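You operate a simulated robot arm through the tools that you are given. There is no shell and no other tool. Be economical: measure what you need, move in short steps, check, and stop when the job is done.

Carry out the task below with a simulated two-armed robot. There is one attempt and no reset: what you move stays moved.

TASK
On the top of the bottling bench, fold the blue cloth in half.

The check looks at the end state, three seconds after you hand in, the way a careful person would. Anything else that was tipped, shoved, dropped, spilled or broken makes it a failure. Flat cloth is picked up by pressing the open fingertips on it (5 to 10 N) and closing them slowly along it; thin cloth reads only 2 to 8 mm in the jaws.

THE ROBOT
Two 7-joint arms with two-finger parallel grippers on one trunk, on a base that drives. Base frame: it is fixed to the floor where the robot stands at the start and does not move with it; the origin is under the middle of the robot, x ahead of it, y to its left, z up; the surface under the hand at the start is at about z = 880. Units: mm, degrees, N and s.
The left shoulder is at the start at [62, 196, 1104], the right one opposite. With the tool pointing down near the work surface each hand reaches from about 320 to 720 mm from the robot's upright axis, wherever it stands, measured 20 degrees to its own side. Places, roughly: top of the bottling bench [600, -200, 900]. Payload 1.57 kg a hand.
The TCP of each hand is the grasp point between the finger pads, 30 mm short of the fingertips. In the tool frame z runs along the fingers and y along their closing line. Largest opening 110 mm; finger width 24, thickness 12; the body of the gripper, 48 by 112 mm, starts 78 mm behind the TCP.
Orientation is that of the tool frame in the base frame, as a unit quaternion [x, y, z, w]. With the fingers straight down and closing along the base's y, the tool's x points along the base's -x, its y along +y and its z along -z.

THE INTERFACE
- The arms move only by the tool move_arm. It takes "left_targets", "right_targets" or both (then of equal length, played together; a hand with none holds still); each is a list of rows, each an object (a shift or turn left out is 0, a gripper value left out holds the last) with "offset": the shift along the tool's x, y, z in mm, a list of three; "turn": the turn, a rotation vector about the tool's x, y, z in degrees, a list of three; "grip": the finger opening in mm, from 0 to 110. In form: [{"offset": [x, y, z], "turn": [wx, wy, wz], "grip": grip}, ...]. A call has 1 to 8 rows; each row is the pose to reach, as a shift and turn from the pose commanded when the call began, along the tool's axes at that moment. Each row takes 0.2 s and may step no farther than 50 mm and 8.6 degrees from the row before; otherwise, or with a gripper value out of range, the whole call is refused. A pose out of reach is approached as far as the arm can. The call stops where the force on the tool passes 40 N (or 10 N more than at its start, if that is more) or the arm is blocked; 0.2 s more then pass. Each finger travels about 72 mm/s and halts on what it meets, pressing with about 24 N; the grip force reading is that of the motor and also rises with nothing between the fingers. The clock runs only during rows and for 0.2 s after the last one: add rows that repeat a pose to give the fingers time. The reply holds the time, the measured pose of the TCP, the force on the tool along the base axes, the opening and the grip force, in the units named above and with some noise, with the torque about the TCP (base axes, N m) and any sound that the robot's microphone picked up.
- Cameras (640 x 400 px; columns grow to the right, rows downward): "scene" is now at [92.6, -16, 1673]; the picture's right is [-0.26, -0.97, -0.00], its down [-0.86, 0.23, -0.45] and it looks along [0.44, -0.12, -0.89] (base axes); focal length 258 px, centre (320, 200). "left" rides on the left gripper at [70, -16, -142] in its tool frame; the picture's right is [0.23, 0.97, 0.00], its down [-0.86, 0.20, -0.48] and it looks along [-0.47, 0.11, 0.88] (tool axes); focal length 222 px, centre (320, 200). "right" rides on the right gripper at [70, 16, -141] in its tool frame; the picture's right is [-0.23, 0.97, 0.00], its down [-0.85, -0.20, -0.48] and it looks along [-0.47, -0.11, 0.88] (tool axes); focal length 222 px, centre (320, 200). There is no depth. A picture from a camera that has moved, and an enlarged one, comes with that camera's place and axes in the base frame and with its lens.
- grab_frame(camera): a new picture of that camera. It takes no simulated time.
- raise_lower(by): slides the trunk up (or, below 0, down) by that many mm; the arms and the scene camera ride with it, the base frame stays. It gives what a move gives, with no picture.
- steer(legs): drives the robot by 1 to 6 legs, each [ahead, left, turn to the left] in mm, mm and degrees, along the robot's own axes; the way and the turn of a leg run together, so that a leg with both is an arc; at most 1500 mm and 180 degrees a leg. The arms and the cameras ride along, it lands a little off, and it stops where it bumps. It gives what a move gives.
- pan_tilt(pan, tilt): turns the head with the scene camera to pan (to the left, within 86 degrees either way) and tilt (down, from -29 to 69), counted from straight ahead of the robot. It gives what a move gives.
- enlarge(camera, box): a new picture of the part [left, top, right, bottom] of that camera's present view, enlarged. It takes no simulated time.
- close_job(): hands the job in; it is judged then, once.

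Go step by step. Nothing tells you exact positions but the pictures and the camera data: compare them with the known pose of the tool, close in by small moves and look again before you grip or let go. The budget is 120 turns and 92 pictures, counting those below and the enlarged ones. Unless the task says otherwise, let go and move clear before handing in, and close with one line.

The tools are called after "Request:" by a JSON object that holds its "api" and its "payload". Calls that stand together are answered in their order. move_arm: Moves the arms, as the interface text tells. Its arguments: {"type":"object","properties":{"left_targets":{"type":"array"},"right_targets":{"type":"array"}},"required":[]} The other tools are called the same way: raise_lower (by) slides the trunk up or down; steer (legs) drives the base; pan_tilt (pan, tilt) turns the head that bears the scene camera; grab_frame (camera) takes a picture; enlarge (camera, box) takes an enlarged picture of a part of a camera's view; close_job () hands the job in.

At the start:

```text
t: 0.0
left_position: [449.2, 36.8, 1114.3]
left_tool_rot: [0.001, 1.0, -0.001, 0.0]
left_wrist_force: [0.1, 0.3, -0.8]
left_torque: [0.03, -0.03, 0.0]
left_width: 110.1
left_grasp_force: 0.0
right_position: [321.1, -316.0, 1060.1]
right_tool_rot: [0.001, 1.0, 0.001, -0.001]
right_wrist_force: [-0.3, 0.4, 0.6]
right_torque: [-0.01, 0.01, 0.01]
right_width: 110.5
right_grasp_force: 0.0
trunk travel left (down, up): [-700.0, 290.0]
robot x, y, heading: [-2.1, 0.6, -0.0]
head pan, tilt: [-15.0, 63.0]
```

scene: 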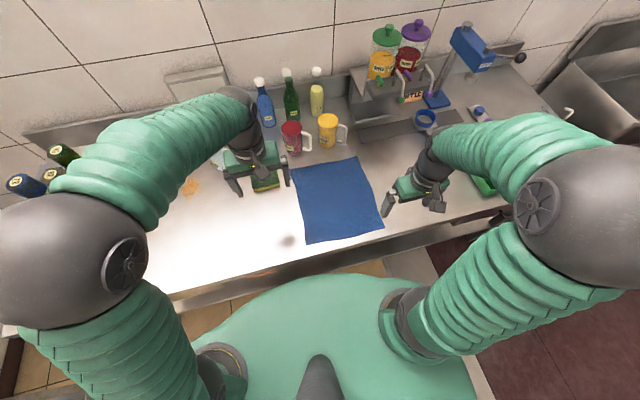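
right: 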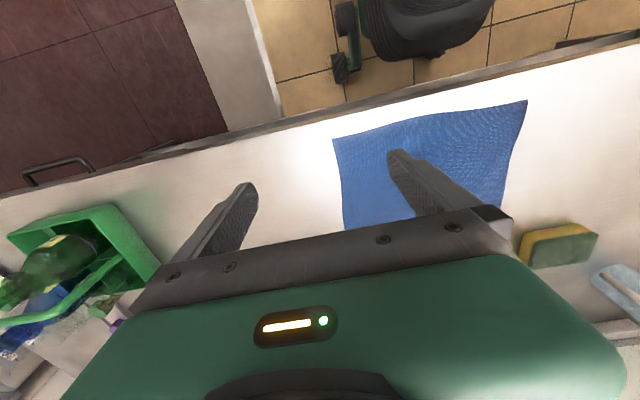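
left: 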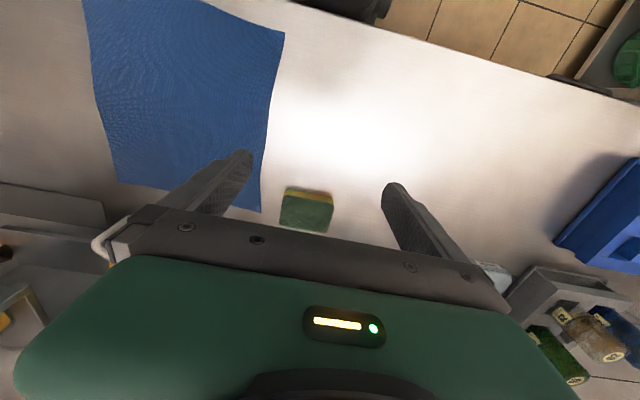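

The cloth lies at roughly x 335–640, y −300 to −45, with its near corners at about [344,-39] and [332,-296]; the mugs stand just beyond its far edge. I plan to fold the near edge over to the far edge with both hands, and first I shift the base a little to the right to centre on the cloth.

Request:
{"api": "steer", "payload": {"legs": [[0, -110, 0]]}}

```text
t: 1.2
left_position: [449.1, -41.2, 1113.3]
left_tool_rot: [-0.001, 1.0, -0.013, 0.0]
left_wrist_force: [0.6, 1.0, 0.4]
left_torque: [-0.08, 0.04, 0.02]
left_width: 110.0
left_grasp_force: 0.1
right_position: [320.1, -395.4, 1068.4]
right_tool_rot: [-0.001, 1.0, -0.013, 0.001]
right_wrist_force: [0.4, 0.0, 1.3]
right_torque: [-0.09, 0.04, -0.01]
right_width: 109.7
right_grasp_force: 0.0
trunk travel left (down, up): [-700.0, 290.0]
robot x, y, heading: [3.4, -103.8, -0.1]
head pan, tilt: [-15.0, 63.0]
```

The base moved about 104 mm to the right. Next I pan the head to see the cloth head-on.

Request:
{"api": "pan_tilt", "payload": {"pan": 0, "tilt": 60}}

Request:
{"api": "grab_frame", "payload": {"camera": "scene"}}

Request:
{"api": "grab_frame", "payload": {"camera": "left"}}

Request:
{"api": "grab_frame", "payload": {"camera": "right"}}

```text
t: 2.0
left_position: [447.5, -48.8, 1115.0]
left_tool_rot: [-0.002, 1.0, -0.007, 0.002]
left_wrist_force: [-0.2, 1.1, -0.3]
left_torque: [0.0, 0.01, -0.02]
left_width: 109.9
left_grasp_force: 0.0
right_position: [320.5, -402.8, 1065.7]
right_tool_rot: [-0.002, 1.0, -0.007, 0.001]
right_wrist_force: [0.4, -0.2, 0.3]
right_torque: [0.03, 0.02, 0.01]
right_width: 110.0
right_grasp_force: 0.0
trunk travel left (down, up): [-700.0, 290.0]
robot x, y, heading: [-2.8, -100.0, -0.2]
head pan, tilt: [0.0, 60.0]
```

```text
88 pictures are left
camera scene: at [97.6, -77.8, 1676.3], right [0.0, -1.0, 0.01], down [-0.87, -0.01, -0.5], along [0.5, -0.01, -0.87], focal length 258 px, centre (320, 200)
```

scene: 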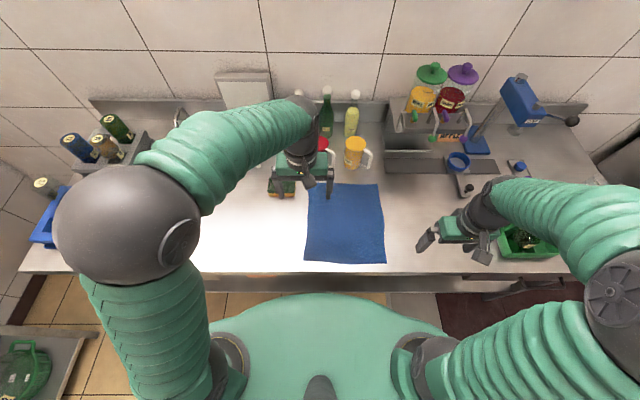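

```text
87 pictures are left
camera left: at [378.0, -62.7, 1256.8], right [-0.23, 0.97, -0.01], down [0.85, 0.21, 0.48], along [0.47, 0.1, -0.88], focal length 222 px, centre (320, 200)
```

left: 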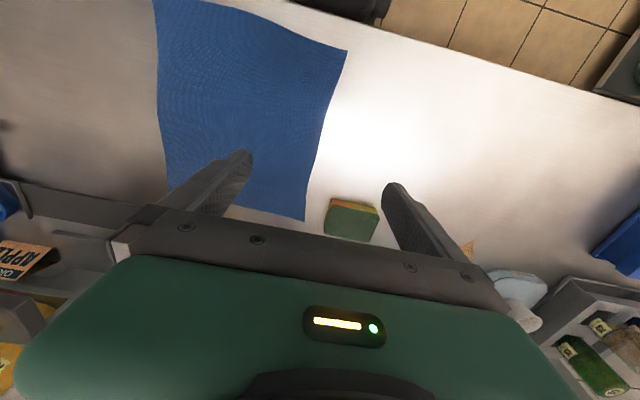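

```text
86 pictures are left
camera right: at [249.9, -384.4, 1207.4], right [0.22, 0.97, -0.01], down [0.86, -0.19, 0.48], along [0.47, -0.12, -0.88], focal length 222 px, centre (320, 200)
```

right: 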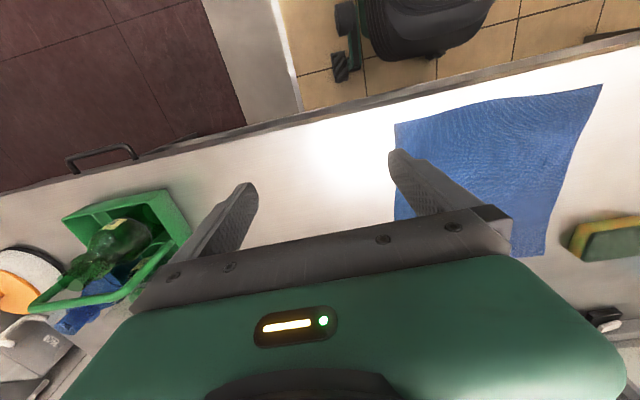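

The cloth corners come out at about near-left [337,-38], near-right [327,-296], far-left [632,-41] and far-right [624,-297]. I bring both hands above the near corners with the fingers partly closed.

Request:
{"api": "move_arm", "payload": {"left_targets": [{"offset": [20, -4, 30], "grip": 36}, {"offset": [40, -8, 62]}, {"offset": [60, -12, 93]}, {"offset": [80, -15, 124]}, {"offset": [95, -17, 155]}, {"offset": [95, -17, 155]}], "right_targets": [{"offset": [-4, 27, 20], "grip": 36}, {"offset": [-9, 54, 42]}, {"offset": [-13, 80, 63]}, {"offset": [-18, 107, 84]}, {"offset": [-22, 131, 105]}, {"offset": [-22, 131, 105]}]}}

Request:
{"api": "grab_frame", "payload": {"camera": "left"}}

Request:
{"api": "grab_frame", "payload": {"camera": "right"}}

Request:
{"api": "grab_frame", "payload": {"camera": "scene"}}

```text
t: 3.4
left_position: [352.7, -89.8, 961.3]
left_tool_rot: [-0.001, 1.0, 0.002, 0.001]
left_wrist_force: [0.6, 0.2, 0.1]
left_torque: [-0.02, 0.0, 0.01]
left_width: 35.9
left_grasp_force: 0.0
right_position: [340.5, -293.6, 956.0]
right_tool_rot: [-0.001, 1.0, 0.003, 0.001]
right_wrist_force: [-0.4, -0.1, -0.2]
right_torque: [-0.01, 0.01, -0.03]
right_width: 35.9
right_grasp_force: 0.1
trunk travel left (down, up): [-700.0, 290.0]
robot x, y, heading: [-1.5, -107.9, 0.0]
head pan, tilt: [0.0, 60.0]
```

```text
85 pictures are left
camera left: at [282.5, -105.5, 1102.4], right [-0.23, 0.97, 0.0], down [0.85, 0.2, 0.48], along [0.47, 0.11, -0.88], focal length 222 px, centre (320, 200)
```

left: 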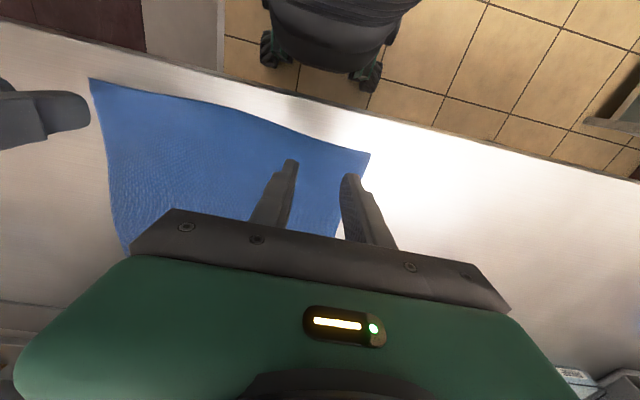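

```text
84 pictures are left
camera right: at [271.0, -278.3, 1098.0], right [0.23, 0.97, 0.0], down [0.85, -0.2, 0.48], along [0.47, -0.1, -0.88], focal length 222 px, centre (320, 200)
```

right: 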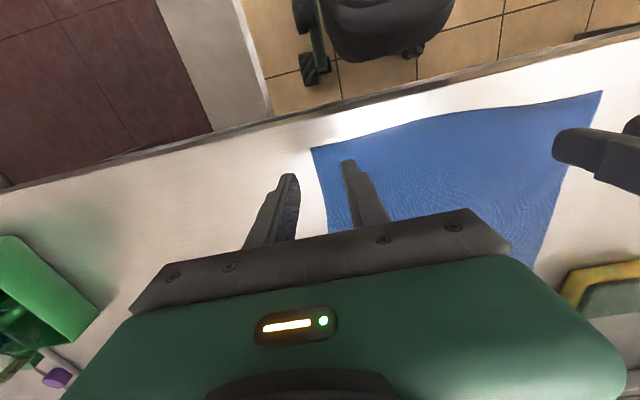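

```text
83 pictures are left
camera scene: at [97.7, -113.4, 1676.4], right [0.0, -1.0, -0.01], down [-0.87, 0.0, -0.5], along [0.5, 0.0, -0.87], focal length 258 px, centre (320, 200)
```

scene: 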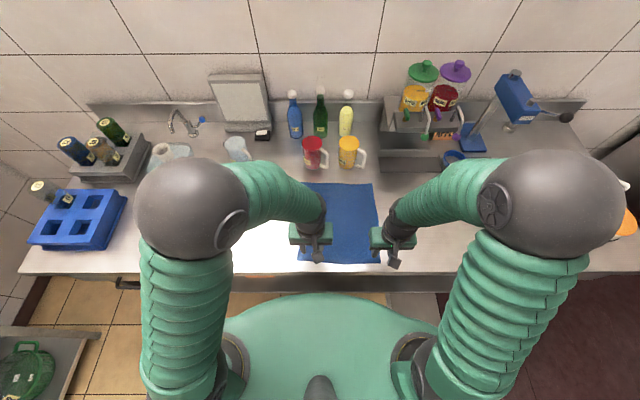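

With the sway settled, the near corners measure [337,-41] and [329,-299]. I correct the hands sideways and lower them to just above the cloth.

Request:
{"api": "move_arm", "payload": {"left_targets": [{"offset": [0, 24, 0]}, {"offset": [0, 24, 30]}, {"offset": [0, 24, 38]}, {"offset": [0, 24, 38]}], "right_targets": [{"offset": [-4, 21, 0]}, {"offset": [-4, 21, 26]}, {"offset": [-4, 21, 33]}, {"offset": [-4, 21, 33]}]}}

Request:
{"api": "grab_frame", "payload": {"camera": "left"}}

Request:
{"api": "grab_frame", "payload": {"camera": "right"}}

```text
t: 4.4
left_position: [351.7, -60.3, 922.1]
left_tool_rot: [-0.001, 1.0, 0.0, 0.0]
left_wrist_force: [0.0, 0.7, -0.7]
left_torque: [-0.01, -0.02, -0.01]
left_width: 35.7
left_grasp_force: 0.0
right_position: [344.7, -269.0, 923.3]
right_tool_rot: [-0.001, 1.0, -0.001, 0.0]
right_wrist_force: [0.0, 0.7, 0.1]
right_torque: [0.01, 0.0, -0.03]
right_width: 35.8
right_grasp_force: 0.1
trunk travel left (down, up): [-700.0, 290.0]
robot x, y, heading: [0.9, -106.3, -0.1]
head pan, tilt: [0.0, 60.0]
```

```text
82 pictures are left
camera left: at [282.4, -76.1, 1064.1], right [-0.23, 0.97, 0.0], down [0.85, 0.2, 0.48], along [0.47, 0.11, -0.88], focal length 222 px, centre (320, 200)
```

left: 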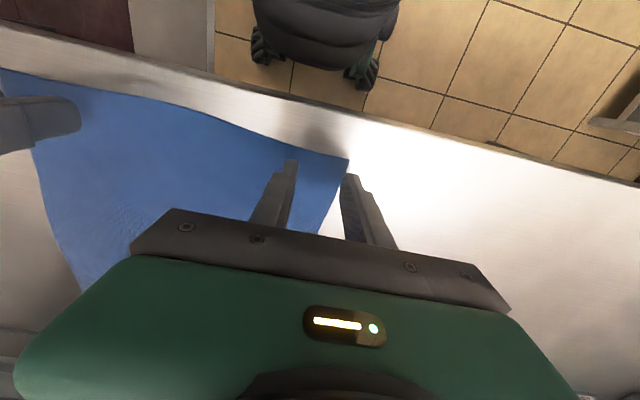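

```text
81 pictures are left
camera right: at [274.7, -251.6, 1065.6], right [0.22, 0.97, 0.0], down [0.85, -0.2, 0.48], along [0.47, -0.11, -0.88], focal length 222 px, centre (320, 200)
```

right: 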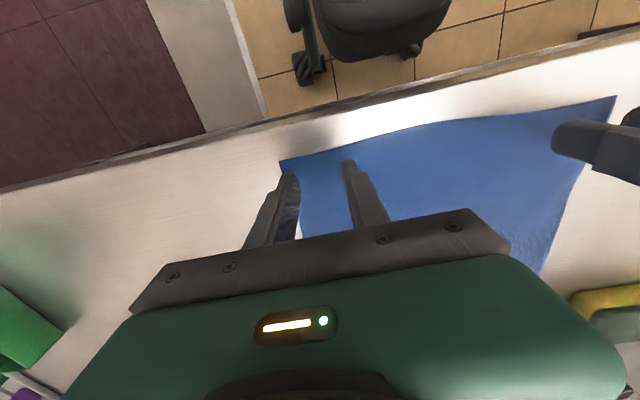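

The outer fingertips sit right at the cloth's side edges. I move both hands inward by about 10 mm and come down to near contact.

Request:
{"api": "move_arm", "payload": {"left_targets": [{"offset": [0, -13, 0]}, {"offset": [0, -13, 7]}, {"offset": [0, -13, 10]}, {"offset": [0, -13, 10]}], "right_targets": [{"offset": [0, 8, 0]}, {"offset": [0, 8, 8]}, {"offset": [0, 8, 11]}, {"offset": [0, 8, 11]}]}}

```text
t: 5.4
left_position: [353.5, -73.8, 911.5]
left_tool_rot: [-0.001, 1.0, 0.0, 0.001]
left_wrist_force: [-0.7, 0.2, -0.1]
left_torque: [0.0, 0.0, -0.01]
left_width: 36.0
left_grasp_force: 0.0
right_position: [346.6, -259.5, 912.4]
right_tool_rot: [-0.001, 1.0, 0.0, 0.0]
right_wrist_force: [0.6, -0.4, 0.1]
right_torque: [0.0, -0.01, 0.04]
right_width: 35.9
right_grasp_force: 0.0
trunk travel left (down, up): [-700.0, 290.0]
robot x, y, heading: [3.4, -105.9, 0.1]
head pan, tilt: [0.0, 60.0]
```

No contact yet, so I creep down.

Request:
{"api": "move_arm", "payload": {"left_targets": [{"offset": [0, 0, 1]}, {"offset": [0, 0, 2]}, {"offset": [0, 0, 2]}], "right_targets": [{"offset": [0, 0, 1]}, {"offset": [0, 0, 2]}, {"offset": [0, 0, 2]}]}}

```text
t: 6.2
left_position: [352.1, -74.8, 910.9]
left_tool_rot: [-0.001, 1.0, 0.0, 0.002]
left_wrist_force: [2.1, -0.4, 9.0]
left_torque: [0.06, 0.01, 0.03]
left_width: 36.0
left_grasp_force: 0.1
right_position: [345.9, -261.4, 910.5]
right_tool_rot: [-0.001, 1.0, 0.0, 0.003]
right_wrist_force: [1.9, -1.0, 21.7]
right_torque: [-0.06, 0.11, 0.0]
right_width: 35.5
right_grasp_force: 0.1
trunk travel left (down, up): [-700.0, 290.0]
robot x, y, heading: [-1.0, -103.2, 0.1]
head pan, tilt: [0.0, 60.0]
```

Left is pressing at 9 N, right is too hard at 22 N. I ease the right up slightly.

Request:
{"api": "move_arm", "payload": {"left_targets": [{"offset": [0, 0, 0]}, {"offset": [0, 0, 0]}], "right_targets": [{"offset": [0, 0, -0.7]}, {"offset": [0, 0, -0.7]}]}}

```text
t: 6.8
left_position: [353.3, -74.6, 910.8]
left_tool_rot: [-0.001, 1.0, 0.0, 0.001]
left_wrist_force: [2.8, 1.6, 23.8]
left_torque: [0.11, 0.13, -0.03]
left_width: 36.0
left_grasp_force: 0.0
right_position: [344.7, -261.1, 911.1]
right_tool_rot: [-0.001, 1.0, 0.001, 0.002]
right_wrist_force: [3.8, -0.1, 13.6]
right_torque: [-0.05, 0.03, -0.03]
right_width: 35.8
right_grasp_force: 0.0
trunk travel left (down, up): [-700.0, 290.0]
robot x, y, heading: [-1.4, -107.4, 0.3]
head pan, tilt: [0.0, 60.0]
```

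Request:
{"api": "move_arm", "payload": {"left_targets": [{"offset": [0, 0, -0.8]}, {"offset": [0, 0, -0.8]}, {"offset": [0, 0, -0.8]}], "right_targets": [{"offset": [0, 0, -0.3]}, {"offset": [0, 0, -0.3]}, {"offset": [0, 0, -0.3]}]}}

```text
t: 7.6
left_position: [351.4, -74.3, 910.7]
left_tool_rot: [-0.001, 1.0, 0.001, 0.002]
left_wrist_force: [2.1, -1.2, 9.0]
left_torque: [-0.05, 0.01, 0.0]
left_width: 36.1
left_grasp_force: 0.2
right_position: [345.5, -260.7, 911.2]
right_tool_rot: [0.0, 1.0, 0.0, 0.002]
right_wrist_force: [2.7, 0.5, 15.7]
right_torque: [0.0, 0.08, 0.02]
right_width: 36.2
right_grasp_force: 0.0
trunk travel left (down, up): [-700.0, 290.0]
robot x, y, heading: [0.1, -104.1, -0.3]
head pan, tilt: [0.0, 60.0]
```

The left is at 9 N and the right at about 15 N; I ease the right a touch more and close both slowly along the cloth.

Request:
{"api": "move_arm", "payload": {"left_targets": [{"offset": [0, 0, 0], "grip": 34}, {"grip": 30}, {"grip": 26}, {"grip": 22}, {"grip": 18}, {"grip": 14}, {"grip": 10}, {"grip": 6}], "right_targets": [{"offset": [0, 0, -0.4], "grip": 34}, {"offset": [0, 0, -0.4], "grip": 30}, {"offset": [0, 0, -0.4], "grip": 26}, {"offset": [0, 0, -0.4], "grip": 22}, {"offset": [0, 0, -0.4], "grip": 18}, {"offset": [0, 0, -0.4], "grip": 14}, {"offset": [0, 0, -0.4], "grip": 10}, {"offset": [0, 0, -0.4], "grip": 6}]}}

Request:
{"api": "grab_frame", "payload": {"camera": "left"}}

Request:
{"api": "grab_frame", "payload": {"camera": "right"}}

```text
t: 9.4
left_position: [352.9, -74.4, 911.7]
left_tool_rot: [-0.001, 1.0, 0.001, 0.001]
left_wrist_force: [0.1, -2.2, 6.5]
left_torque: [-0.04, 0.02, 0.01]
left_width: 5.9
left_grasp_force: 0.5
right_position: [345.5, -261.9, 910.8]
right_tool_rot: [-0.002, 1.0, 0.0, 0.001]
right_wrist_force: [0.4, 1.4, 3.8]
right_torque: [0.03, 0.05, -0.01]
right_width: 6.3
right_grasp_force: 0.3
trunk travel left (down, up): [-700.0, 290.0]
robot x, y, heading: [-2.4, -101.5, 0.3]
head pan, tilt: [0.0, 60.0]
```

```text
80 pictures are left
camera left: at [282.7, -91.0, 1053.1], right [-0.23, 0.97, 0.0], down [0.85, 0.2, 0.48], along [0.47, 0.11, -0.88], focal length 222 px, centre (320, 200)
```

left: 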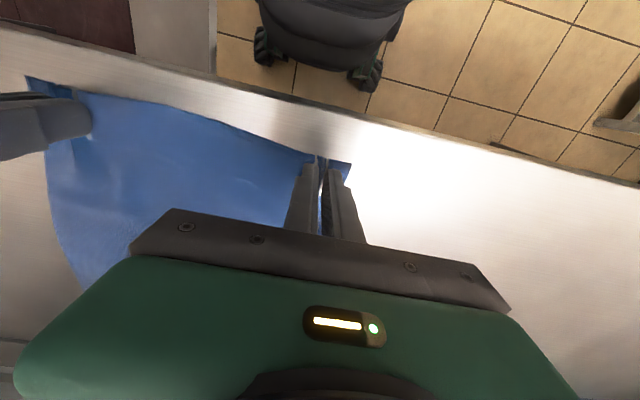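

```text
79 pictures are left
camera right: at [275.1, -245.5, 1053.5], right [0.23, 0.97, 0.0], down [0.85, -0.2, 0.48], along [0.47, -0.11, -0.88], focal length 222 px, centre (320, 200)
```

right: 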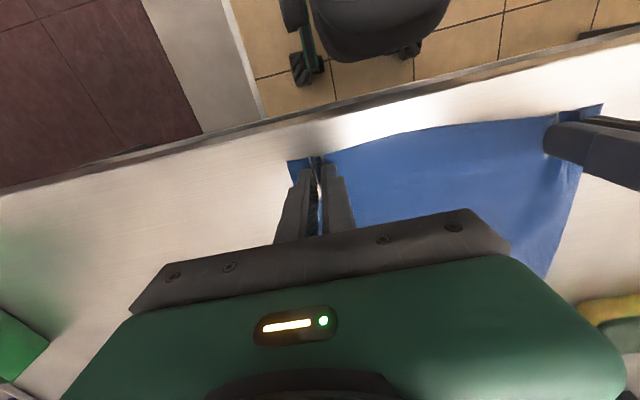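

A ridge of cloth stands between each pair of fingers. I squeeze fully, then lift a little to test the hold.

Request:
{"api": "move_arm", "payload": {"left_targets": [{"grip": 3}, {"grip": 0}, {"grip": 0}, {"offset": [0, 0, -10]}, {"offset": [0, 0, -25]}, {"offset": [0, 0, -40]}], "right_targets": [{"grip": 3}, {"grip": 0}, {"grip": 0}, {"offset": [0, 0, -10]}, {"offset": [0, 0, -25]}, {"offset": [0, 0, -40]}]}}

Request:
{"api": "grab_frame", "payload": {"camera": "left"}}

Request:
{"api": "grab_frame", "payload": {"camera": "right"}}

```text
t: 10.8
left_position: [352.9, -75.1, 950.5]
left_tool_rot: [-0.001, 1.0, 0.0, 0.001]
left_wrist_force: [-0.5, -8.5, -0.1]
left_torque: [-0.26, -0.02, 0.02]
left_width: 1.8
left_grasp_force: 23.6
right_position: [345.4, -261.7, 950.4]
right_tool_rot: [-0.001, 1.0, 0.0, 0.0]
right_wrist_force: [0.0, 8.7, 0.5]
right_torque: [0.26, -0.02, 0.0]
right_width: 2.1
right_grasp_force: 23.5
trunk travel left (down, up): [-700.0, 290.0]
robot x, y, heading: [-3.4, -106.7, 0.1]
head pan, tilt: [0.0, 60.0]
```

```text
78 pictures are left
camera left: at [282.3, -90.9, 1092.8], right [-0.23, 0.97, 0.0], down [0.85, 0.2, 0.48], along [0.47, 0.11, -0.88], focal length 222 px, centre (320, 200)
```

left: 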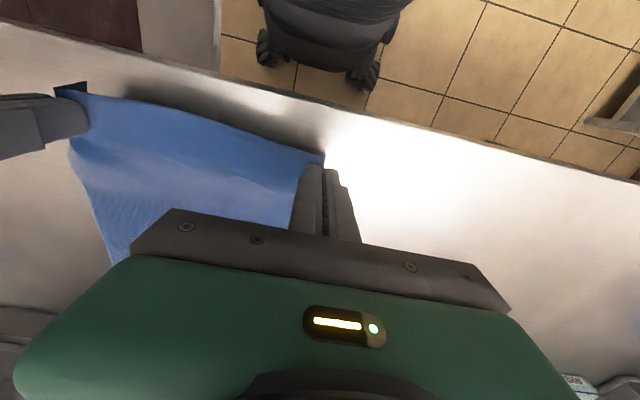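

```text
77 pictures are left
camera right: at [275.1, -245.4, 1093.2], right [0.22, 0.97, 0.0], down [0.86, -0.2, 0.48], along [0.47, -0.11, -0.88], focal length 222 px, centre (320, 200)
```

right: 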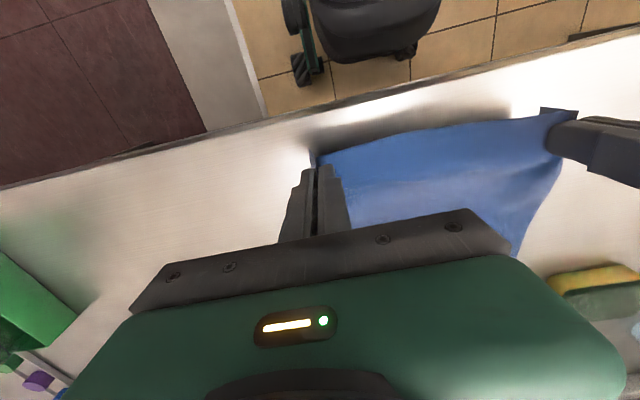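

Both hands hold the cloth, pulled a bit taut between them. I ease the hands together slightly and carry the edge up along an arc to the fold line, staying within the cloth's half length.

Request:
{"api": "move_arm", "payload": {"left_targets": [{"offset": [0, -3, 0]}, {"offset": [-10, -5, -10]}, {"offset": [-25, -5, -30]}, {"offset": [-45, -5, -50]}, {"offset": [-70, -5, -66]}, {"offset": [-95, -5, -75]}, {"offset": [-125, -5, -80]}, {"offset": [-125, -5, -80]}], "right_targets": [{"offset": [0, 3, 0]}, {"offset": [-10, 5, -10]}, {"offset": [-25, 5, -30]}, {"offset": [-45, 5, -50]}, {"offset": [-70, 5, -66]}, {"offset": [-95, 5, -75]}, {"offset": [-125, 5, -80]}, {"offset": [-125, 5, -80]}]}}

Request:
{"api": "grab_frame", "payload": {"camera": "scene"}}

Request:
{"api": "grab_frame", "payload": {"camera": "right"}}

Request:
{"api": "grab_frame", "payload": {"camera": "left"}}

```text
t: 12.6
left_position: [476.2, -79.6, 1031.6]
left_tool_rot: [-0.001, 1.0, 0.001, 0.001]
left_wrist_force: [0.0, -0.4, -0.3]
left_torque: [-0.02, -0.01, -0.01]
left_width: 1.6
left_grasp_force: 23.5
right_position: [470.1, -257.3, 1031.2]
right_tool_rot: [-0.002, 1.0, 0.001, 0.0]
right_wrist_force: [-0.6, 0.1, -0.7]
right_torque: [0.03, 0.01, -0.05]
right_width: 1.6
right_grasp_force: 23.7
trunk travel left (down, up): [-700.0, 290.0]
robot x, y, heading: [0.3, -105.9, -0.1]
head pan, tilt: [0.0, 60.0]
```

```text
76 pictures are left
camera scene: at [98.5, -104.9, 1676.4], right [0.0, -1.0, 0.0], down [-0.87, 0.0, -0.5], along [0.5, 0.0, -0.87], focal length 258 px, centre (320, 200)
```

scene: 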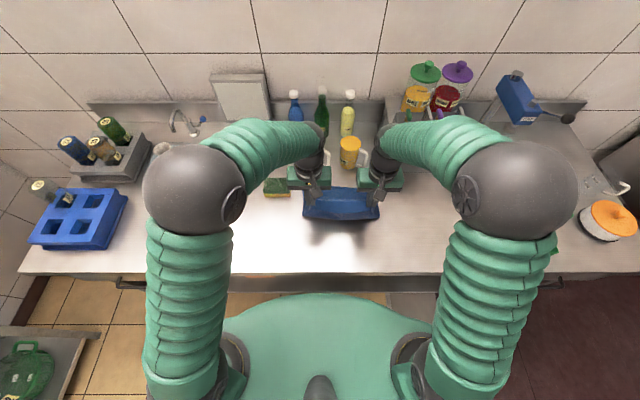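

```text
75 pictures are left
camera right: at [399.9, -240.6, 1174.0], right [0.22, 0.97, 0.0], down [0.85, -0.2, 0.48], along [0.47, -0.11, -0.88], focal length 222 px, centre (320, 200)
```

right: 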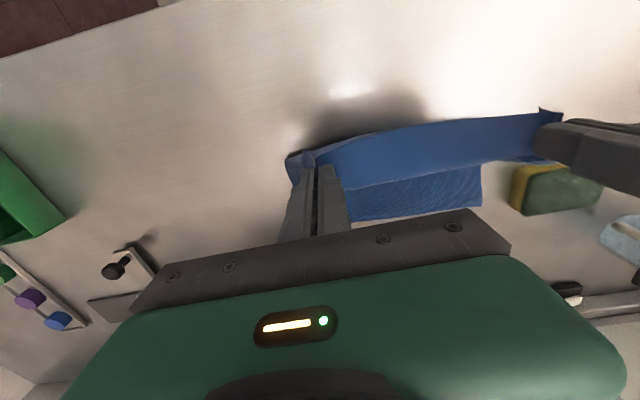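

```text
74 pictures are left
camera left: at [406.3, -96.0, 1173.6], right [-0.23, 0.97, 0.0], down [0.85, 0.2, 0.48], along [0.47, 0.11, -0.88], focal length 222 px, centre (320, 200)
```

left: 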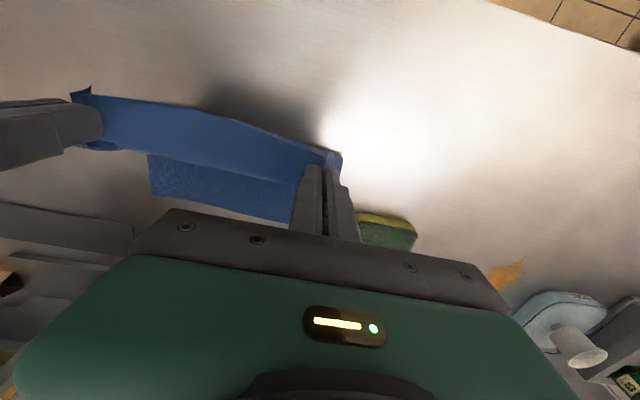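

The edge is up and the far edge has stayed about put (x ≈ 608–619). I carry on forward and down, pitching the fingers forward so the gripped lip points down rather than getting tucked underneath, and staying clear of the mugs.

Request:
{"api": "move_arm", "payload": {"left_targets": [{"offset": [-20, 0, 0], "turn": [0, -8, 0]}, {"offset": [-45, 0, 5], "turn": [0, -16, 0]}, {"offset": [-70, 0, 18], "turn": [0, -24, 0]}, {"offset": [-90, 0, 35], "turn": [0, -32, 0]}, {"offset": [-105, 0, 55], "turn": [0, -40, 0]}, {"offset": [-114, 0, 75], "turn": [0, -40, 0]}, {"offset": [-118, 0, 88], "turn": [0, -40, 0]}, {"offset": [-118, 0, 88], "turn": [0, -40, 0]}], "right_targets": [{"offset": [-20, 0, 0], "turn": [0, -8, 0]}, {"offset": [-45, 0, 5], "turn": [0, -16, 0]}, {"offset": [-70, 0, 18], "turn": [0, -24, 0]}, {"offset": [-90, 0, 35], "turn": [0, -32, 0]}, {"offset": [-105, 0, 55], "turn": [0, -40, 0]}, {"offset": [-114, 0, 75], "turn": [0, -40, 0]}, {"offset": [-118, 0, 88], "turn": [0, -40, 0]}, {"offset": [-118, 0, 88], "turn": [0, -40, 0]}]}}

Request:
{"api": "grab_frame", "payload": {"camera": "scene"}}

Request:
{"api": "grab_frame", "payload": {"camera": "right"}}

Request:
{"api": "grab_frame", "payload": {"camera": "left"}}

```text
t: 13.7
left_position: [614.6, -11.0, 1065.3]
left_tool_rot: [-0.097, 0.931, -0.032, 0.349]
left_wrist_force: [-6.3, -45.4, -12.7]
left_torque: [-1.27, 0.29, -0.5]
left_width: 1.5
left_grasp_force: 23.2
right_position: [571.4, -232.1, 999.2]
right_tool_rot: [-0.02, 0.951, 0.013, 0.31]
right_wrist_force: [5.9, 45.7, 12.8]
right_torque: [1.0, -0.43, 1.17]
right_width: 2.2
right_grasp_force: 23.5
trunk travel left (down, up): [-700.0, 290.0]
robot x, y, heading: [2.1, -107.4, -0.2]
head pan, tilt: [0.0, 60.0]
stopped in row 5 (left hand): the force on the tool passed its limit at 55 N (the readings are from after the stop); the commanded pose is now the measured one
```

```text
73 pictures are left
camera scene: at [99.4, -100.7, 1677.2], right [0.0, -1.0, 0.0], down [-0.87, 0.0, -0.5], along [0.5, 0.0, -0.87], focal length 258 px, centre (320, 200)
```

scene: 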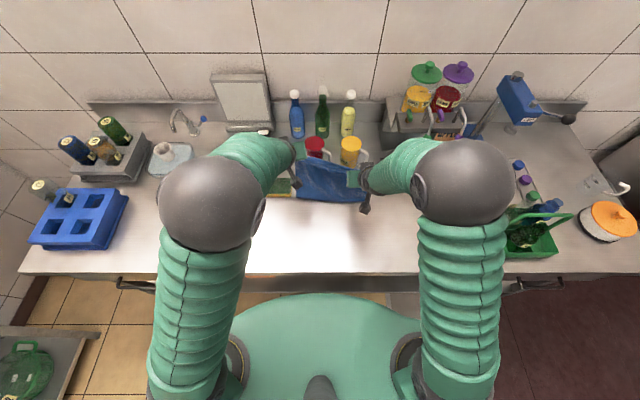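

```text
72 pictures are left
camera right: at [430.0, -222.3, 1074.2], right [0.14, 0.98, 0.15], down [0.42, -0.19, 0.89], along [0.9, -0.06, -0.43], focal length 222 px, centre (320, 200)
```

right: 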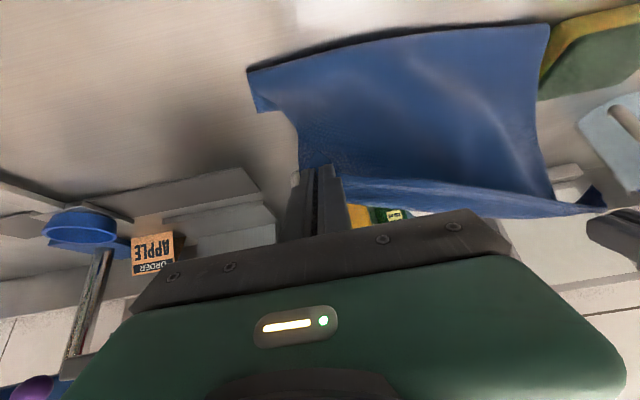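

```text
71 pictures are left
camera left: at [472.6, -41.6, 1130.1], right [-0.32, 0.91, -0.27], down [0.28, 0.37, 0.89], along [0.9, 0.21, -0.38], focal length 222 px, centre (320, 200)
```

left: 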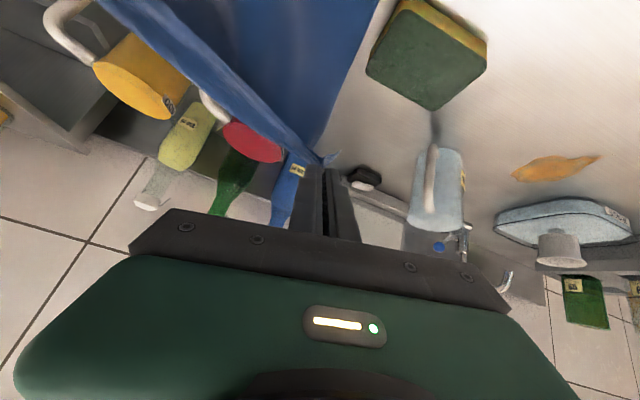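

The pitching took the left arm out of its reachable posture: it rose and swung left, stretching the cloth between the hands, and the mugs and bottles still stand. I bring both hands back to straight-down above the cloth at the proper spacing.

Request:
{"api": "move_arm", "payload": {"left_targets": [{"offset": [15, -8.7, 0.8], "turn": [-0.6, 6.8, 1.9]}, {"offset": [30, -17.3, 1.6], "turn": [-1.2, 13.6, 3.8]}, {"offset": [45, -26, 2.4], "turn": [-1.8, 20.4, 5.7]}, {"offset": [60, -34.6, 3.2], "turn": [-2.5, 27.2, 7.6]}, {"offset": [75, -43.3, 4], "turn": [-3.1, 34, 9.5]}, {"offset": [90, -52, 4.8], "turn": [-3.7, 40.9, 11.4]}, {"offset": [90, -52, 4.8], "turn": [-3.7, 40.9, 11.4]}], "right_targets": [{"offset": [0, -4, -2.5], "turn": [0.2, 6, 0.4]}, {"offset": [0, -8, -5], "turn": [0.5, 12, 0.8]}, {"offset": [1, -12, -7.5], "turn": [0.7, 18, 1.2]}, {"offset": [1, -16, -10], "turn": [1, 24, 1.5]}, {"offset": [1, -20, -12.5], "turn": [1.2, 30, 1.9]}, {"offset": [1.5, -24.5, -15], "turn": [1.5, 36, 2.3]}, {"offset": [1.5, -24.5, -15], "turn": [1.5, 36, 2.3]}]}}

Request:
{"api": "grab_frame", "payload": {"camera": "scene"}}

Request:
{"api": "grab_frame", "payload": {"camera": "right"}}

Request:
{"api": "grab_frame", "payload": {"camera": "left"}}

```text
t: 15.3
left_position: [554.6, -87.7, 1008.8]
left_tool_rot: [0.008, 1.0, 0.002, 0.001]
left_wrist_force: [1.0, 0.1, 0.1]
left_torque: [-0.04, 0.0, 0.02]
left_width: 1.8
left_grasp_force: 23.9
right_position: [558.3, -269.7, 1005.7]
right_tool_rot: [0.01, 1.0, -0.002, -0.004]
right_wrist_force: [-0.4, -0.1, -0.3]
right_torque: [0.0, -0.01, 0.01]
right_width: 1.2
right_grasp_force: 22.7
trunk travel left (down, up): [-700.0, 290.0]
robot x, y, heading: [-1.6, -107.7, -0.1]
head pan, tilt: [0.0, 60.0]
```

```text
70 pictures are left
camera scene: at [99.5, -105.3, 1676.4], right [0.0, -1.0, 0.0], down [-0.87, 0.0, -0.5], along [0.5, 0.0, -0.87], focal length 258 px, centre (320, 200)
```

scene: 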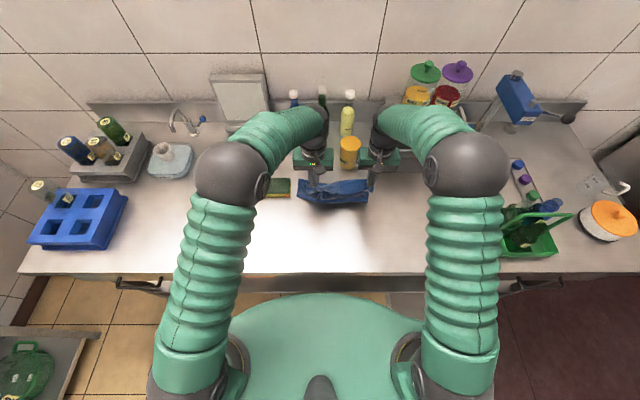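

```text
69 pictures are left
camera right: at [489.9, -251.3, 1149.8], right [0.25, 0.97, -0.01], down [0.86, -0.21, 0.47], along [0.45, -0.12, -0.88], focal length 222 px, centre (320, 200)
```

right: 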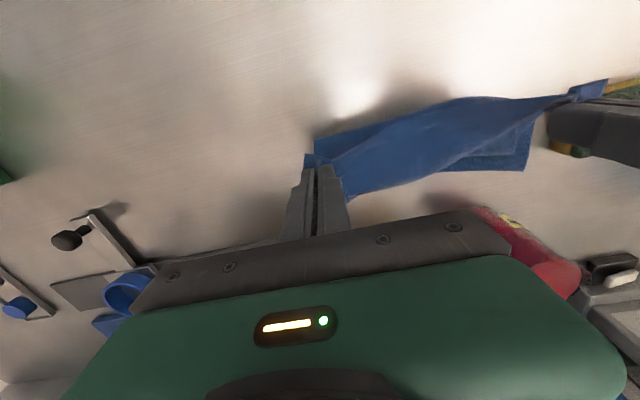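

```text
68 pictures are left
camera left: at [485.8, -103.9, 1151.4], right [-0.21, 0.98, 0.01], down [0.86, 0.18, 0.48], along [0.47, 0.11, -0.88], focal length 222 px, centre (320, 200)
```

left: 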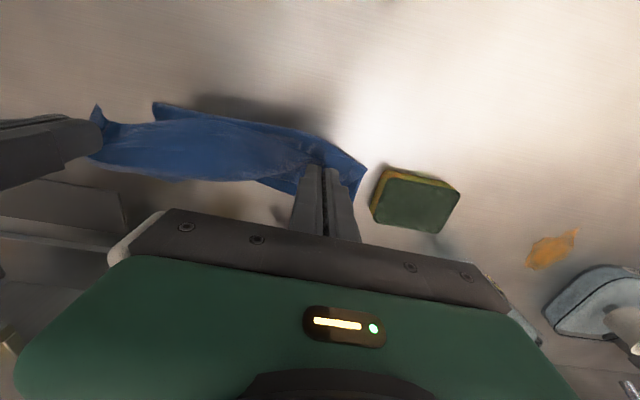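

The hands are straight again and everything else is upright, but the cloth was dragged about 60 mm forward with its fold now near x 560. I'll lay it back out flat toward the robot and then fold it again with a cleaner path.

Request:
{"api": "move_arm", "payload": {"left_targets": [{"offset": [30, 3, 8]}, {"offset": [65, 8, 20]}, {"offset": [100, 12, 36]}, {"offset": [130, 16, 56]}, {"offset": [155, 18, 74]}, {"offset": [172, 18, 86]}, {"offset": [180, 18, 92]}, {"offset": [180, 18, 92]}], "right_targets": [{"offset": [30, 3, 6]}, {"offset": [65, 8, 18]}, {"offset": [100, 12, 34]}, {"offset": [130, 16, 53]}, {"offset": [155, 18, 71]}, {"offset": [172, 18, 83]}, {"offset": [183, 18, 89]}, {"offset": [183, 18, 89]}]}}

Request:
{"api": "grab_frame", "payload": {"camera": "scene"}}

Request:
{"api": "grab_frame", "payload": {"camera": "right"}}

Request:
{"api": "grab_frame", "payload": {"camera": "left"}}

```text
t: 17.1
left_position: [377.9, -67.5, 916.0]
left_tool_rot: [0.007, 1.0, 0.002, 0.0]
left_wrist_force: [0.2, 0.2, 0.5]
left_torque: [0.03, 0.04, 0.02]
left_width: 1.6
left_grasp_force: 22.9
right_position: [374.3, -247.8, 919.4]
right_tool_rot: [0.01, 1.0, -0.002, -0.005]
right_wrist_force: [-0.2, 0.1, -0.6]
right_torque: [0.01, 0.03, -0.01]
right_width: 1.5
right_grasp_force: 22.9
trunk travel left (down, up): [-700.0, 290.0]
robot x, y, heading: [-2.1, -105.8, 0.1]
head pan, tilt: [0.0, 60.0]
```

```text
67 pictures are left
camera scene: at [98.7, -105.1, 1676.4], right [0.0, -1.0, 0.0], down [-0.87, 0.0, -0.5], along [0.5, 0.0, -0.87], focal length 258 px, centre (320, 200)
```

scene: 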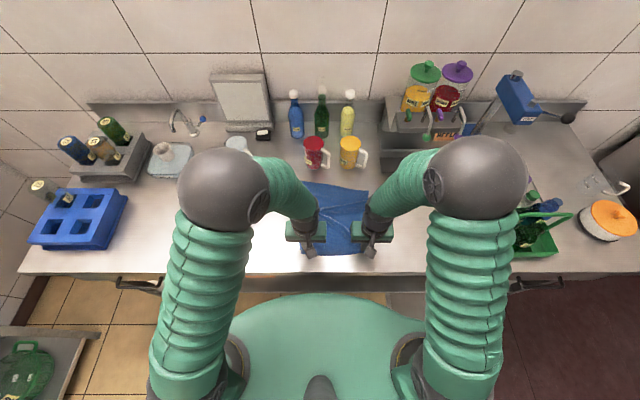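

```text
66 pictures are left
camera right: at [305.9, -229.7, 1061.4], right [0.25, 0.97, -0.01], down [0.86, -0.21, 0.47], along [0.46, -0.12, -0.88], focal length 222 px, centre (320, 200)
```

right: 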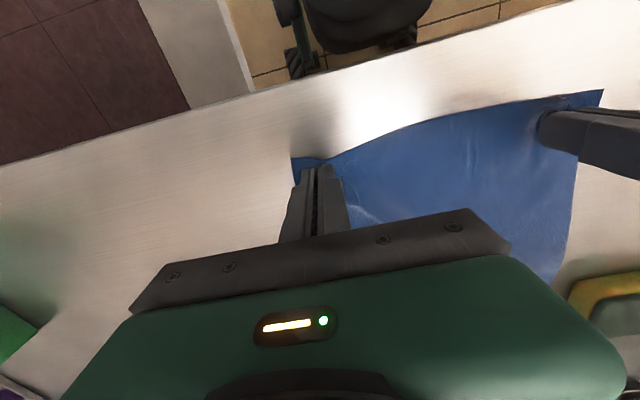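

```text
65 pictures are left
camera left: at [307.1, -83.6, 1058.9], right [-0.21, 0.98, 0.01], down [0.86, 0.18, 0.48], along [0.47, 0.11, -0.88], focal length 222 px, centre (320, 200)
```

left: 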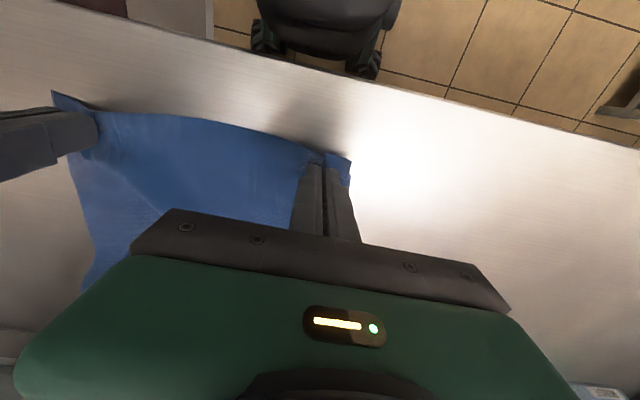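

The cloth is laid out again. I take a closer look.

Request:
{"api": "enlarge", "payload": {"camera": "scene", "box": [260, 130, 420, 270]}}

```text
2.86 times, centred on (340, 200) of scene
camera zoom: at [98.7, -105.1, 1676.4], right [0.0, -1.0, 0.0], down [-0.87, 0.0, -0.5], along [0.5, 0.0, -0.87], focal length 736 px, centre (263, 200)
```

zoom: 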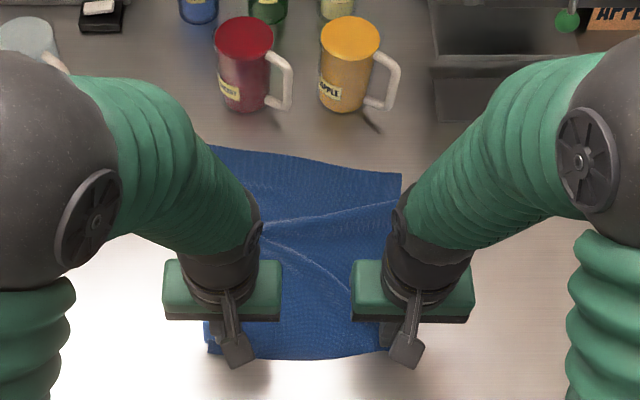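

The cloth lies rotated about 10° with a wrinkle. I'll lift it fully so that it hangs straight from both hands, then lay its lower half down moving back and the upper half on top moving forward, a bit nearer to me and clear of the mugs.

Request:
{"api": "move_arm", "payload": {"left_targets": [{"offset": [-10, 0, -20]}, {"offset": [-25, 0, -42]}, {"offset": [-40, 0, -65]}, {"offset": [-58, 0, -88]}, {"offset": [-76, 0, -110]}, {"offset": [-94, 0, -132]}, {"offset": [-112, 0, -154]}, {"offset": [-112, 0, -154]}], "right_targets": [{"offset": [-10, 0, -20]}, {"offset": [-25, 0, -42]}, {"offset": [-40, 0, -65]}, {"offset": [-58, 0, -88]}, {"offset": [-76, 0, -110]}, {"offset": [-94, 0, -132]}, {"offset": [-112, 0, -152]}, {"offset": [-114, 0, -152]}]}}

```text
t: 18.9
left_position: [489.4, -70.2, 1070.9]
left_tool_rot: [0.008, 1.0, 0.002, 0.0]
left_wrist_force: [-0.1, -0.3, -0.7]
left_torque: [-0.01, -0.04, 0.01]
left_width: 1.4
left_grasp_force: 23.6
right_position: [490.7, -250.1, 1070.3]
right_tool_rot: [0.009, 1.0, -0.002, -0.004]
right_wrist_force: [0.2, -0.4, -0.3]
right_torque: [0.02, 0.01, 0.01]
right_width: 1.3
right_grasp_force: 23.1
trunk travel left (down, up): [-700.0, 290.0]
robot x, y, heading: [-0.4, -104.7, -0.2]
head pan, tilt: [0.0, 60.0]
```

Request:
{"api": "move_arm", "payload": {"left_targets": [{"offset": [-12, 0, -20]}, {"offset": [-24, 0, -42]}, {"offset": [-36, 0, -64]}, {"offset": [-46, 0, -86]}, {"offset": [-52, 0, -108]}, {"offset": [-55, 0, -130]}, {"offset": [-55, 0, -150]}, {"offset": [-55, 0, -150]}], "right_targets": [{"offset": [-12, 0, -20]}, {"offset": [-24, 0, -42]}, {"offset": [-36, 0, -64]}, {"offset": [-46, 0, -86]}, {"offset": [-52, 0, -108]}, {"offset": [-55, 0, -130]}, {"offset": [-55, 0, -150]}, {"offset": [-55, 0, -150]}]}}

Request:
{"api": "grab_frame", "payload": {"camera": "scene"}}

Request:
{"api": "grab_frame", "payload": {"camera": "right"}}

Request:
{"api": "grab_frame", "payload": {"camera": "left"}}

```text
t: 20.7
left_position: [543.1, -70.8, 1221.3]
left_tool_rot: [0.007, 1.0, 0.001, 0.001]
left_wrist_force: [0.4, 0.4, -0.2]
left_torque: [-0.02, 0.03, 0.01]
left_width: 1.1
left_grasp_force: 23.1
right_position: [547.4, -250.3, 1220.0]
right_tool_rot: [0.009, 1.0, -0.002, -0.005]
right_wrist_force: [0.5, -0.5, -0.7]
right_torque: [0.02, 0.02, 0.02]
right_width: 1.6
right_grasp_force: 23.7
trunk travel left (down, up): [-700.0, 290.0]
robot x, y, heading: [0.2, -107.3, -0.1]
head pan, tilt: [0.0, 60.0]
```

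```text
63 pictures are left
camera scene: at [99.9, -105.1, 1676.3], right [0.0, -1.0, 0.0], down [-0.87, 0.0, -0.5], along [0.5, 0.0, -0.87], focal length 258 px, centre (320, 200)
```

scene: 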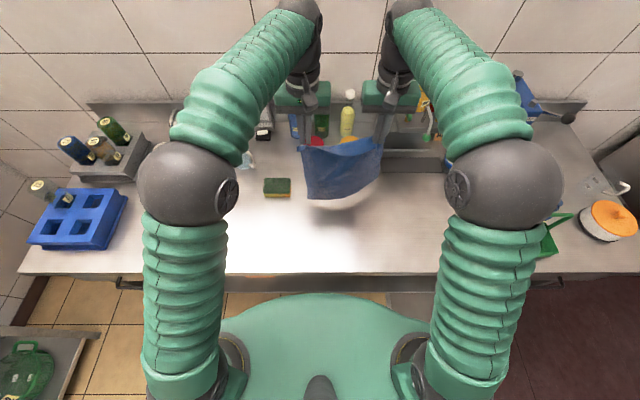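

```text
62 pictures are left
camera right: at [479.2, -231.8, 1362.1], right [0.25, 0.97, -0.01], down [0.86, -0.21, 0.47], along [0.46, -0.12, -0.88], focal length 222 px, centre (320, 200)
```

right: 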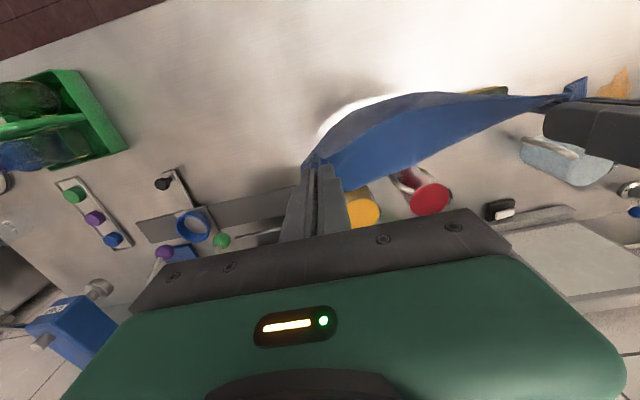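

```text
61 pictures are left
camera left: at [473.6, -87.6, 1363.9], right [-0.21, 0.98, 0.01], down [0.86, 0.18, 0.48], along [0.47, 0.11, -0.88], focal length 222 px, centre (320, 200)
```

left: 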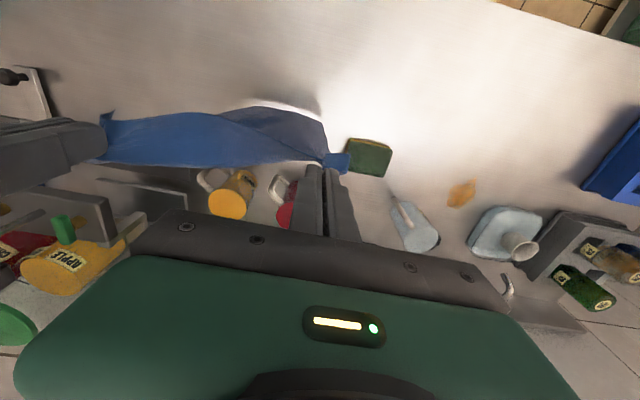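

The cloth hangs freely but a little slack. I spread the hands slightly and let it settle.

Request:
{"api": "move_arm", "payload": {"left_targets": [{"offset": [-4, 2, 0]}, {"offset": [-4, 3, 0]}, {"offset": [-4, 3, 0]}, {"offset": [-4, 3, 0]}, {"offset": [-4, 3, 0]}, {"offset": [-4, 3, 0]}, {"offset": [-4, 3, 0]}, {"offset": [-4, 3, 0]}], "right_targets": [{"offset": [0, -2, 0]}, {"offset": [0, -3, 0]}, {"offset": [0, -3, 0]}, {"offset": [0, -3, 0]}, {"offset": [0, -3, 0]}, {"offset": [0, -3, 0]}, {"offset": [0, -3, 0]}, {"offset": [0, -3, 0]}]}}

Request:
{"api": "enlarge", "payload": {"camera": "scene", "box": [260, 100, 420, 240]}}

Request:
{"api": "grab_frame", "payload": {"camera": "left"}}

```text
t: 22.5
left_position: [548.1, -69.3, 1221.6]
left_tool_rot: [0.007, 1.0, 0.003, 0.0]
left_wrist_force: [0.1, 0.2, 0.3]
left_torque: [-0.01, -0.02, -0.02]
left_width: 1.1
left_grasp_force: 23.3
right_position: [548.5, -253.0, 1218.8]
right_tool_rot: [0.009, 1.0, -0.002, -0.004]
right_wrist_force: [0.4, -0.2, -0.3]
right_torque: [0.01, -0.01, 0.02]
right_width: 1.4
right_grasp_force: 23.2
trunk travel left (down, up): [-700.0, 290.0]
robot x, y, heading: [-2.0, -105.5, -0.3]
head pan, tilt: [0.0, 60.0]
```

```text
2.86 times, centred on (340, 170) of scene
camera zoom: at [99.8, -105.1, 1676.3], right [0.0, -1.0, 0.0], down [-0.87, 0.0, -0.5], along [0.5, 0.0, -0.87], focal length 736 px, centre (263, 286)
```

zoom: 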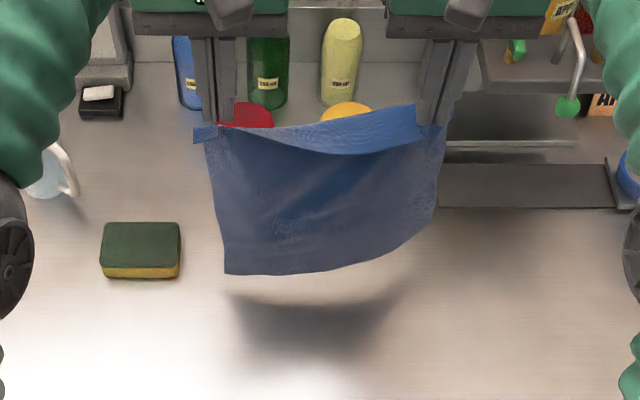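

```text
59 pictures are left
camera left: at [477.9, -84.7, 1363.7], right [-0.21, 0.98, 0.01], down [0.86, 0.18, 0.48], along [0.47, 0.11, -0.88], focal length 222 px, centre (320, 200)
```

left: 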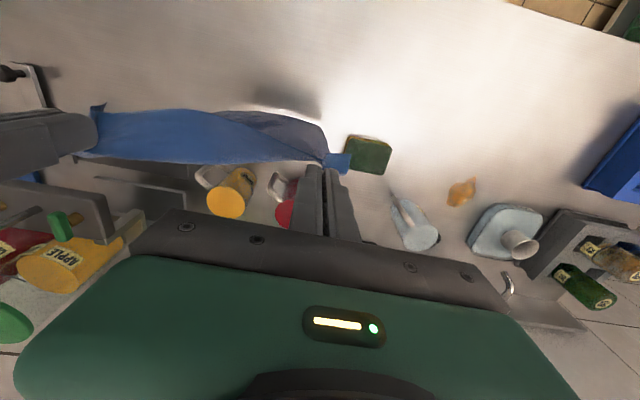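

The free lip at each hand points back toward me, so the natural way is to lay the lower half going away from me and bring the upper half back toward me. I move the hanging cloth back to x ≈ 405 first, keeping it just clear of the bench.

Request:
{"api": "move_arm", "payload": {"left_targets": [{"offset": [15, 0, 0]}, {"offset": [40, 0, 0]}, {"offset": [65, 0, 0]}, {"offset": [90, 0, 0]}, {"offset": [115, 0, 0]}, {"offset": [135, 0, 0]}, {"offset": [145, 0, 0]}, {"offset": [145, 0, 0]}], "right_targets": [{"offset": [15, 0, 0]}, {"offset": [40, 0, 0]}, {"offset": [65, 0, 0]}, {"offset": [90, 0, 0]}, {"offset": [115, 0, 0]}, {"offset": [135, 0, 0]}, {"offset": [145, 0, 0]}, {"offset": [145, 0, 0]}]}}

Request:
{"api": "move_arm", "payload": {"left_targets": [{}, {}, {}, {}, {}, {}, {}, {}], "right_targets": [{}, {}, {}, {}, {}, {}, {}, {}]}}

Request:
{"api": "enlarge", "payload": {"camera": "scene", "box": [240, 140, 440, 300]}}

Request:
{"api": "grab_frame", "payload": {"camera": "right"}}

Request:
{"api": "grab_frame", "payload": {"camera": "left"}}

```text
t: 24.3
left_position: [402.0, -66.9, 1220.2]
left_tool_rot: [0.008, 1.0, 0.003, 0.0]
left_wrist_force: [-0.1, -0.3, -0.2]
left_torque: [0.0, -0.02, -0.03]
left_width: 1.6
left_grasp_force: 23.0
right_position: [402.1, -251.0, 1220.7]
right_tool_rot: [0.01, 1.0, -0.002, -0.005]
right_wrist_force: [-0.9, -0.3, 0.0]
right_torque: [-0.02, 0.0, 0.01]
right_width: 1.5
right_grasp_force: 23.1
trunk travel left (down, up): [-700.0, 290.0]
robot x, y, heading: [-0.1, -104.8, 0.1]
head pan, tilt: [0.0, 60.0]
```

```text
t: 26.1
left_position: [402.5, -67.3, 1221.9]
left_tool_rot: [0.007, 1.0, 0.003, 0.0]
left_wrist_force: [0.2, 0.8, -0.4]
left_torque: [0.03, -0.04, -0.01]
left_width: 1.5
left_grasp_force: 23.2
right_position: [402.6, -251.5, 1220.8]
right_tool_rot: [0.01, 1.0, -0.001, -0.005]
right_wrist_force: [0.3, 0.9, 0.2]
right_torque: [-0.01, 0.0, -0.03]
right_width: 1.4
right_grasp_force: 23.5
trunk travel left (down, up): [-700.0, 290.0]
robot x, y, heading: [-1.6, -103.9, -0.1]
head pan, tilt: [0.0, 60.0]
```

```text
2.50 times, centred on (340, 220) of scene
camera zoom: at [98.0, -104.9, 1676.4], right [0.0, -1.0, 0.0], down [-0.87, 0.0, -0.5], along [0.5, 0.0, -0.87], focal length 644 px, centre (270, 150)
```

zoom: 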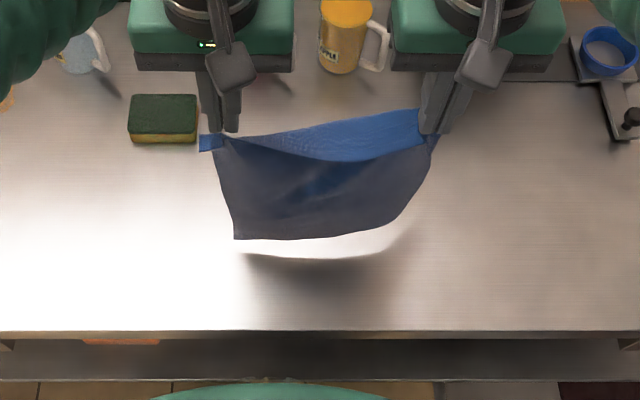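

```text
57 pictures are left
camera right: at [333.8, -232.0, 1363.4], right [0.25, 0.97, -0.01], down [0.86, -0.21, 0.47], along [0.46, -0.12, -0.88], focal length 222 px, centre (320, 200)
```

right: 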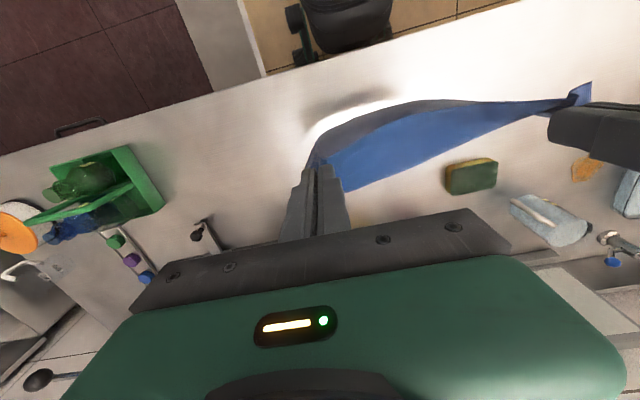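

```text
56 pictures are left
camera left: at [332.6, -82.3, 1363.4], right [-0.21, 0.98, 0.01], down [0.86, 0.18, 0.48], along [0.47, 0.11, -0.88], focal length 222 px, centre (320, 200)
```

left: 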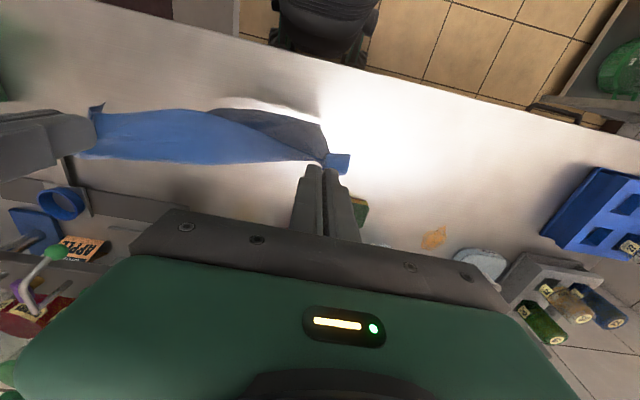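

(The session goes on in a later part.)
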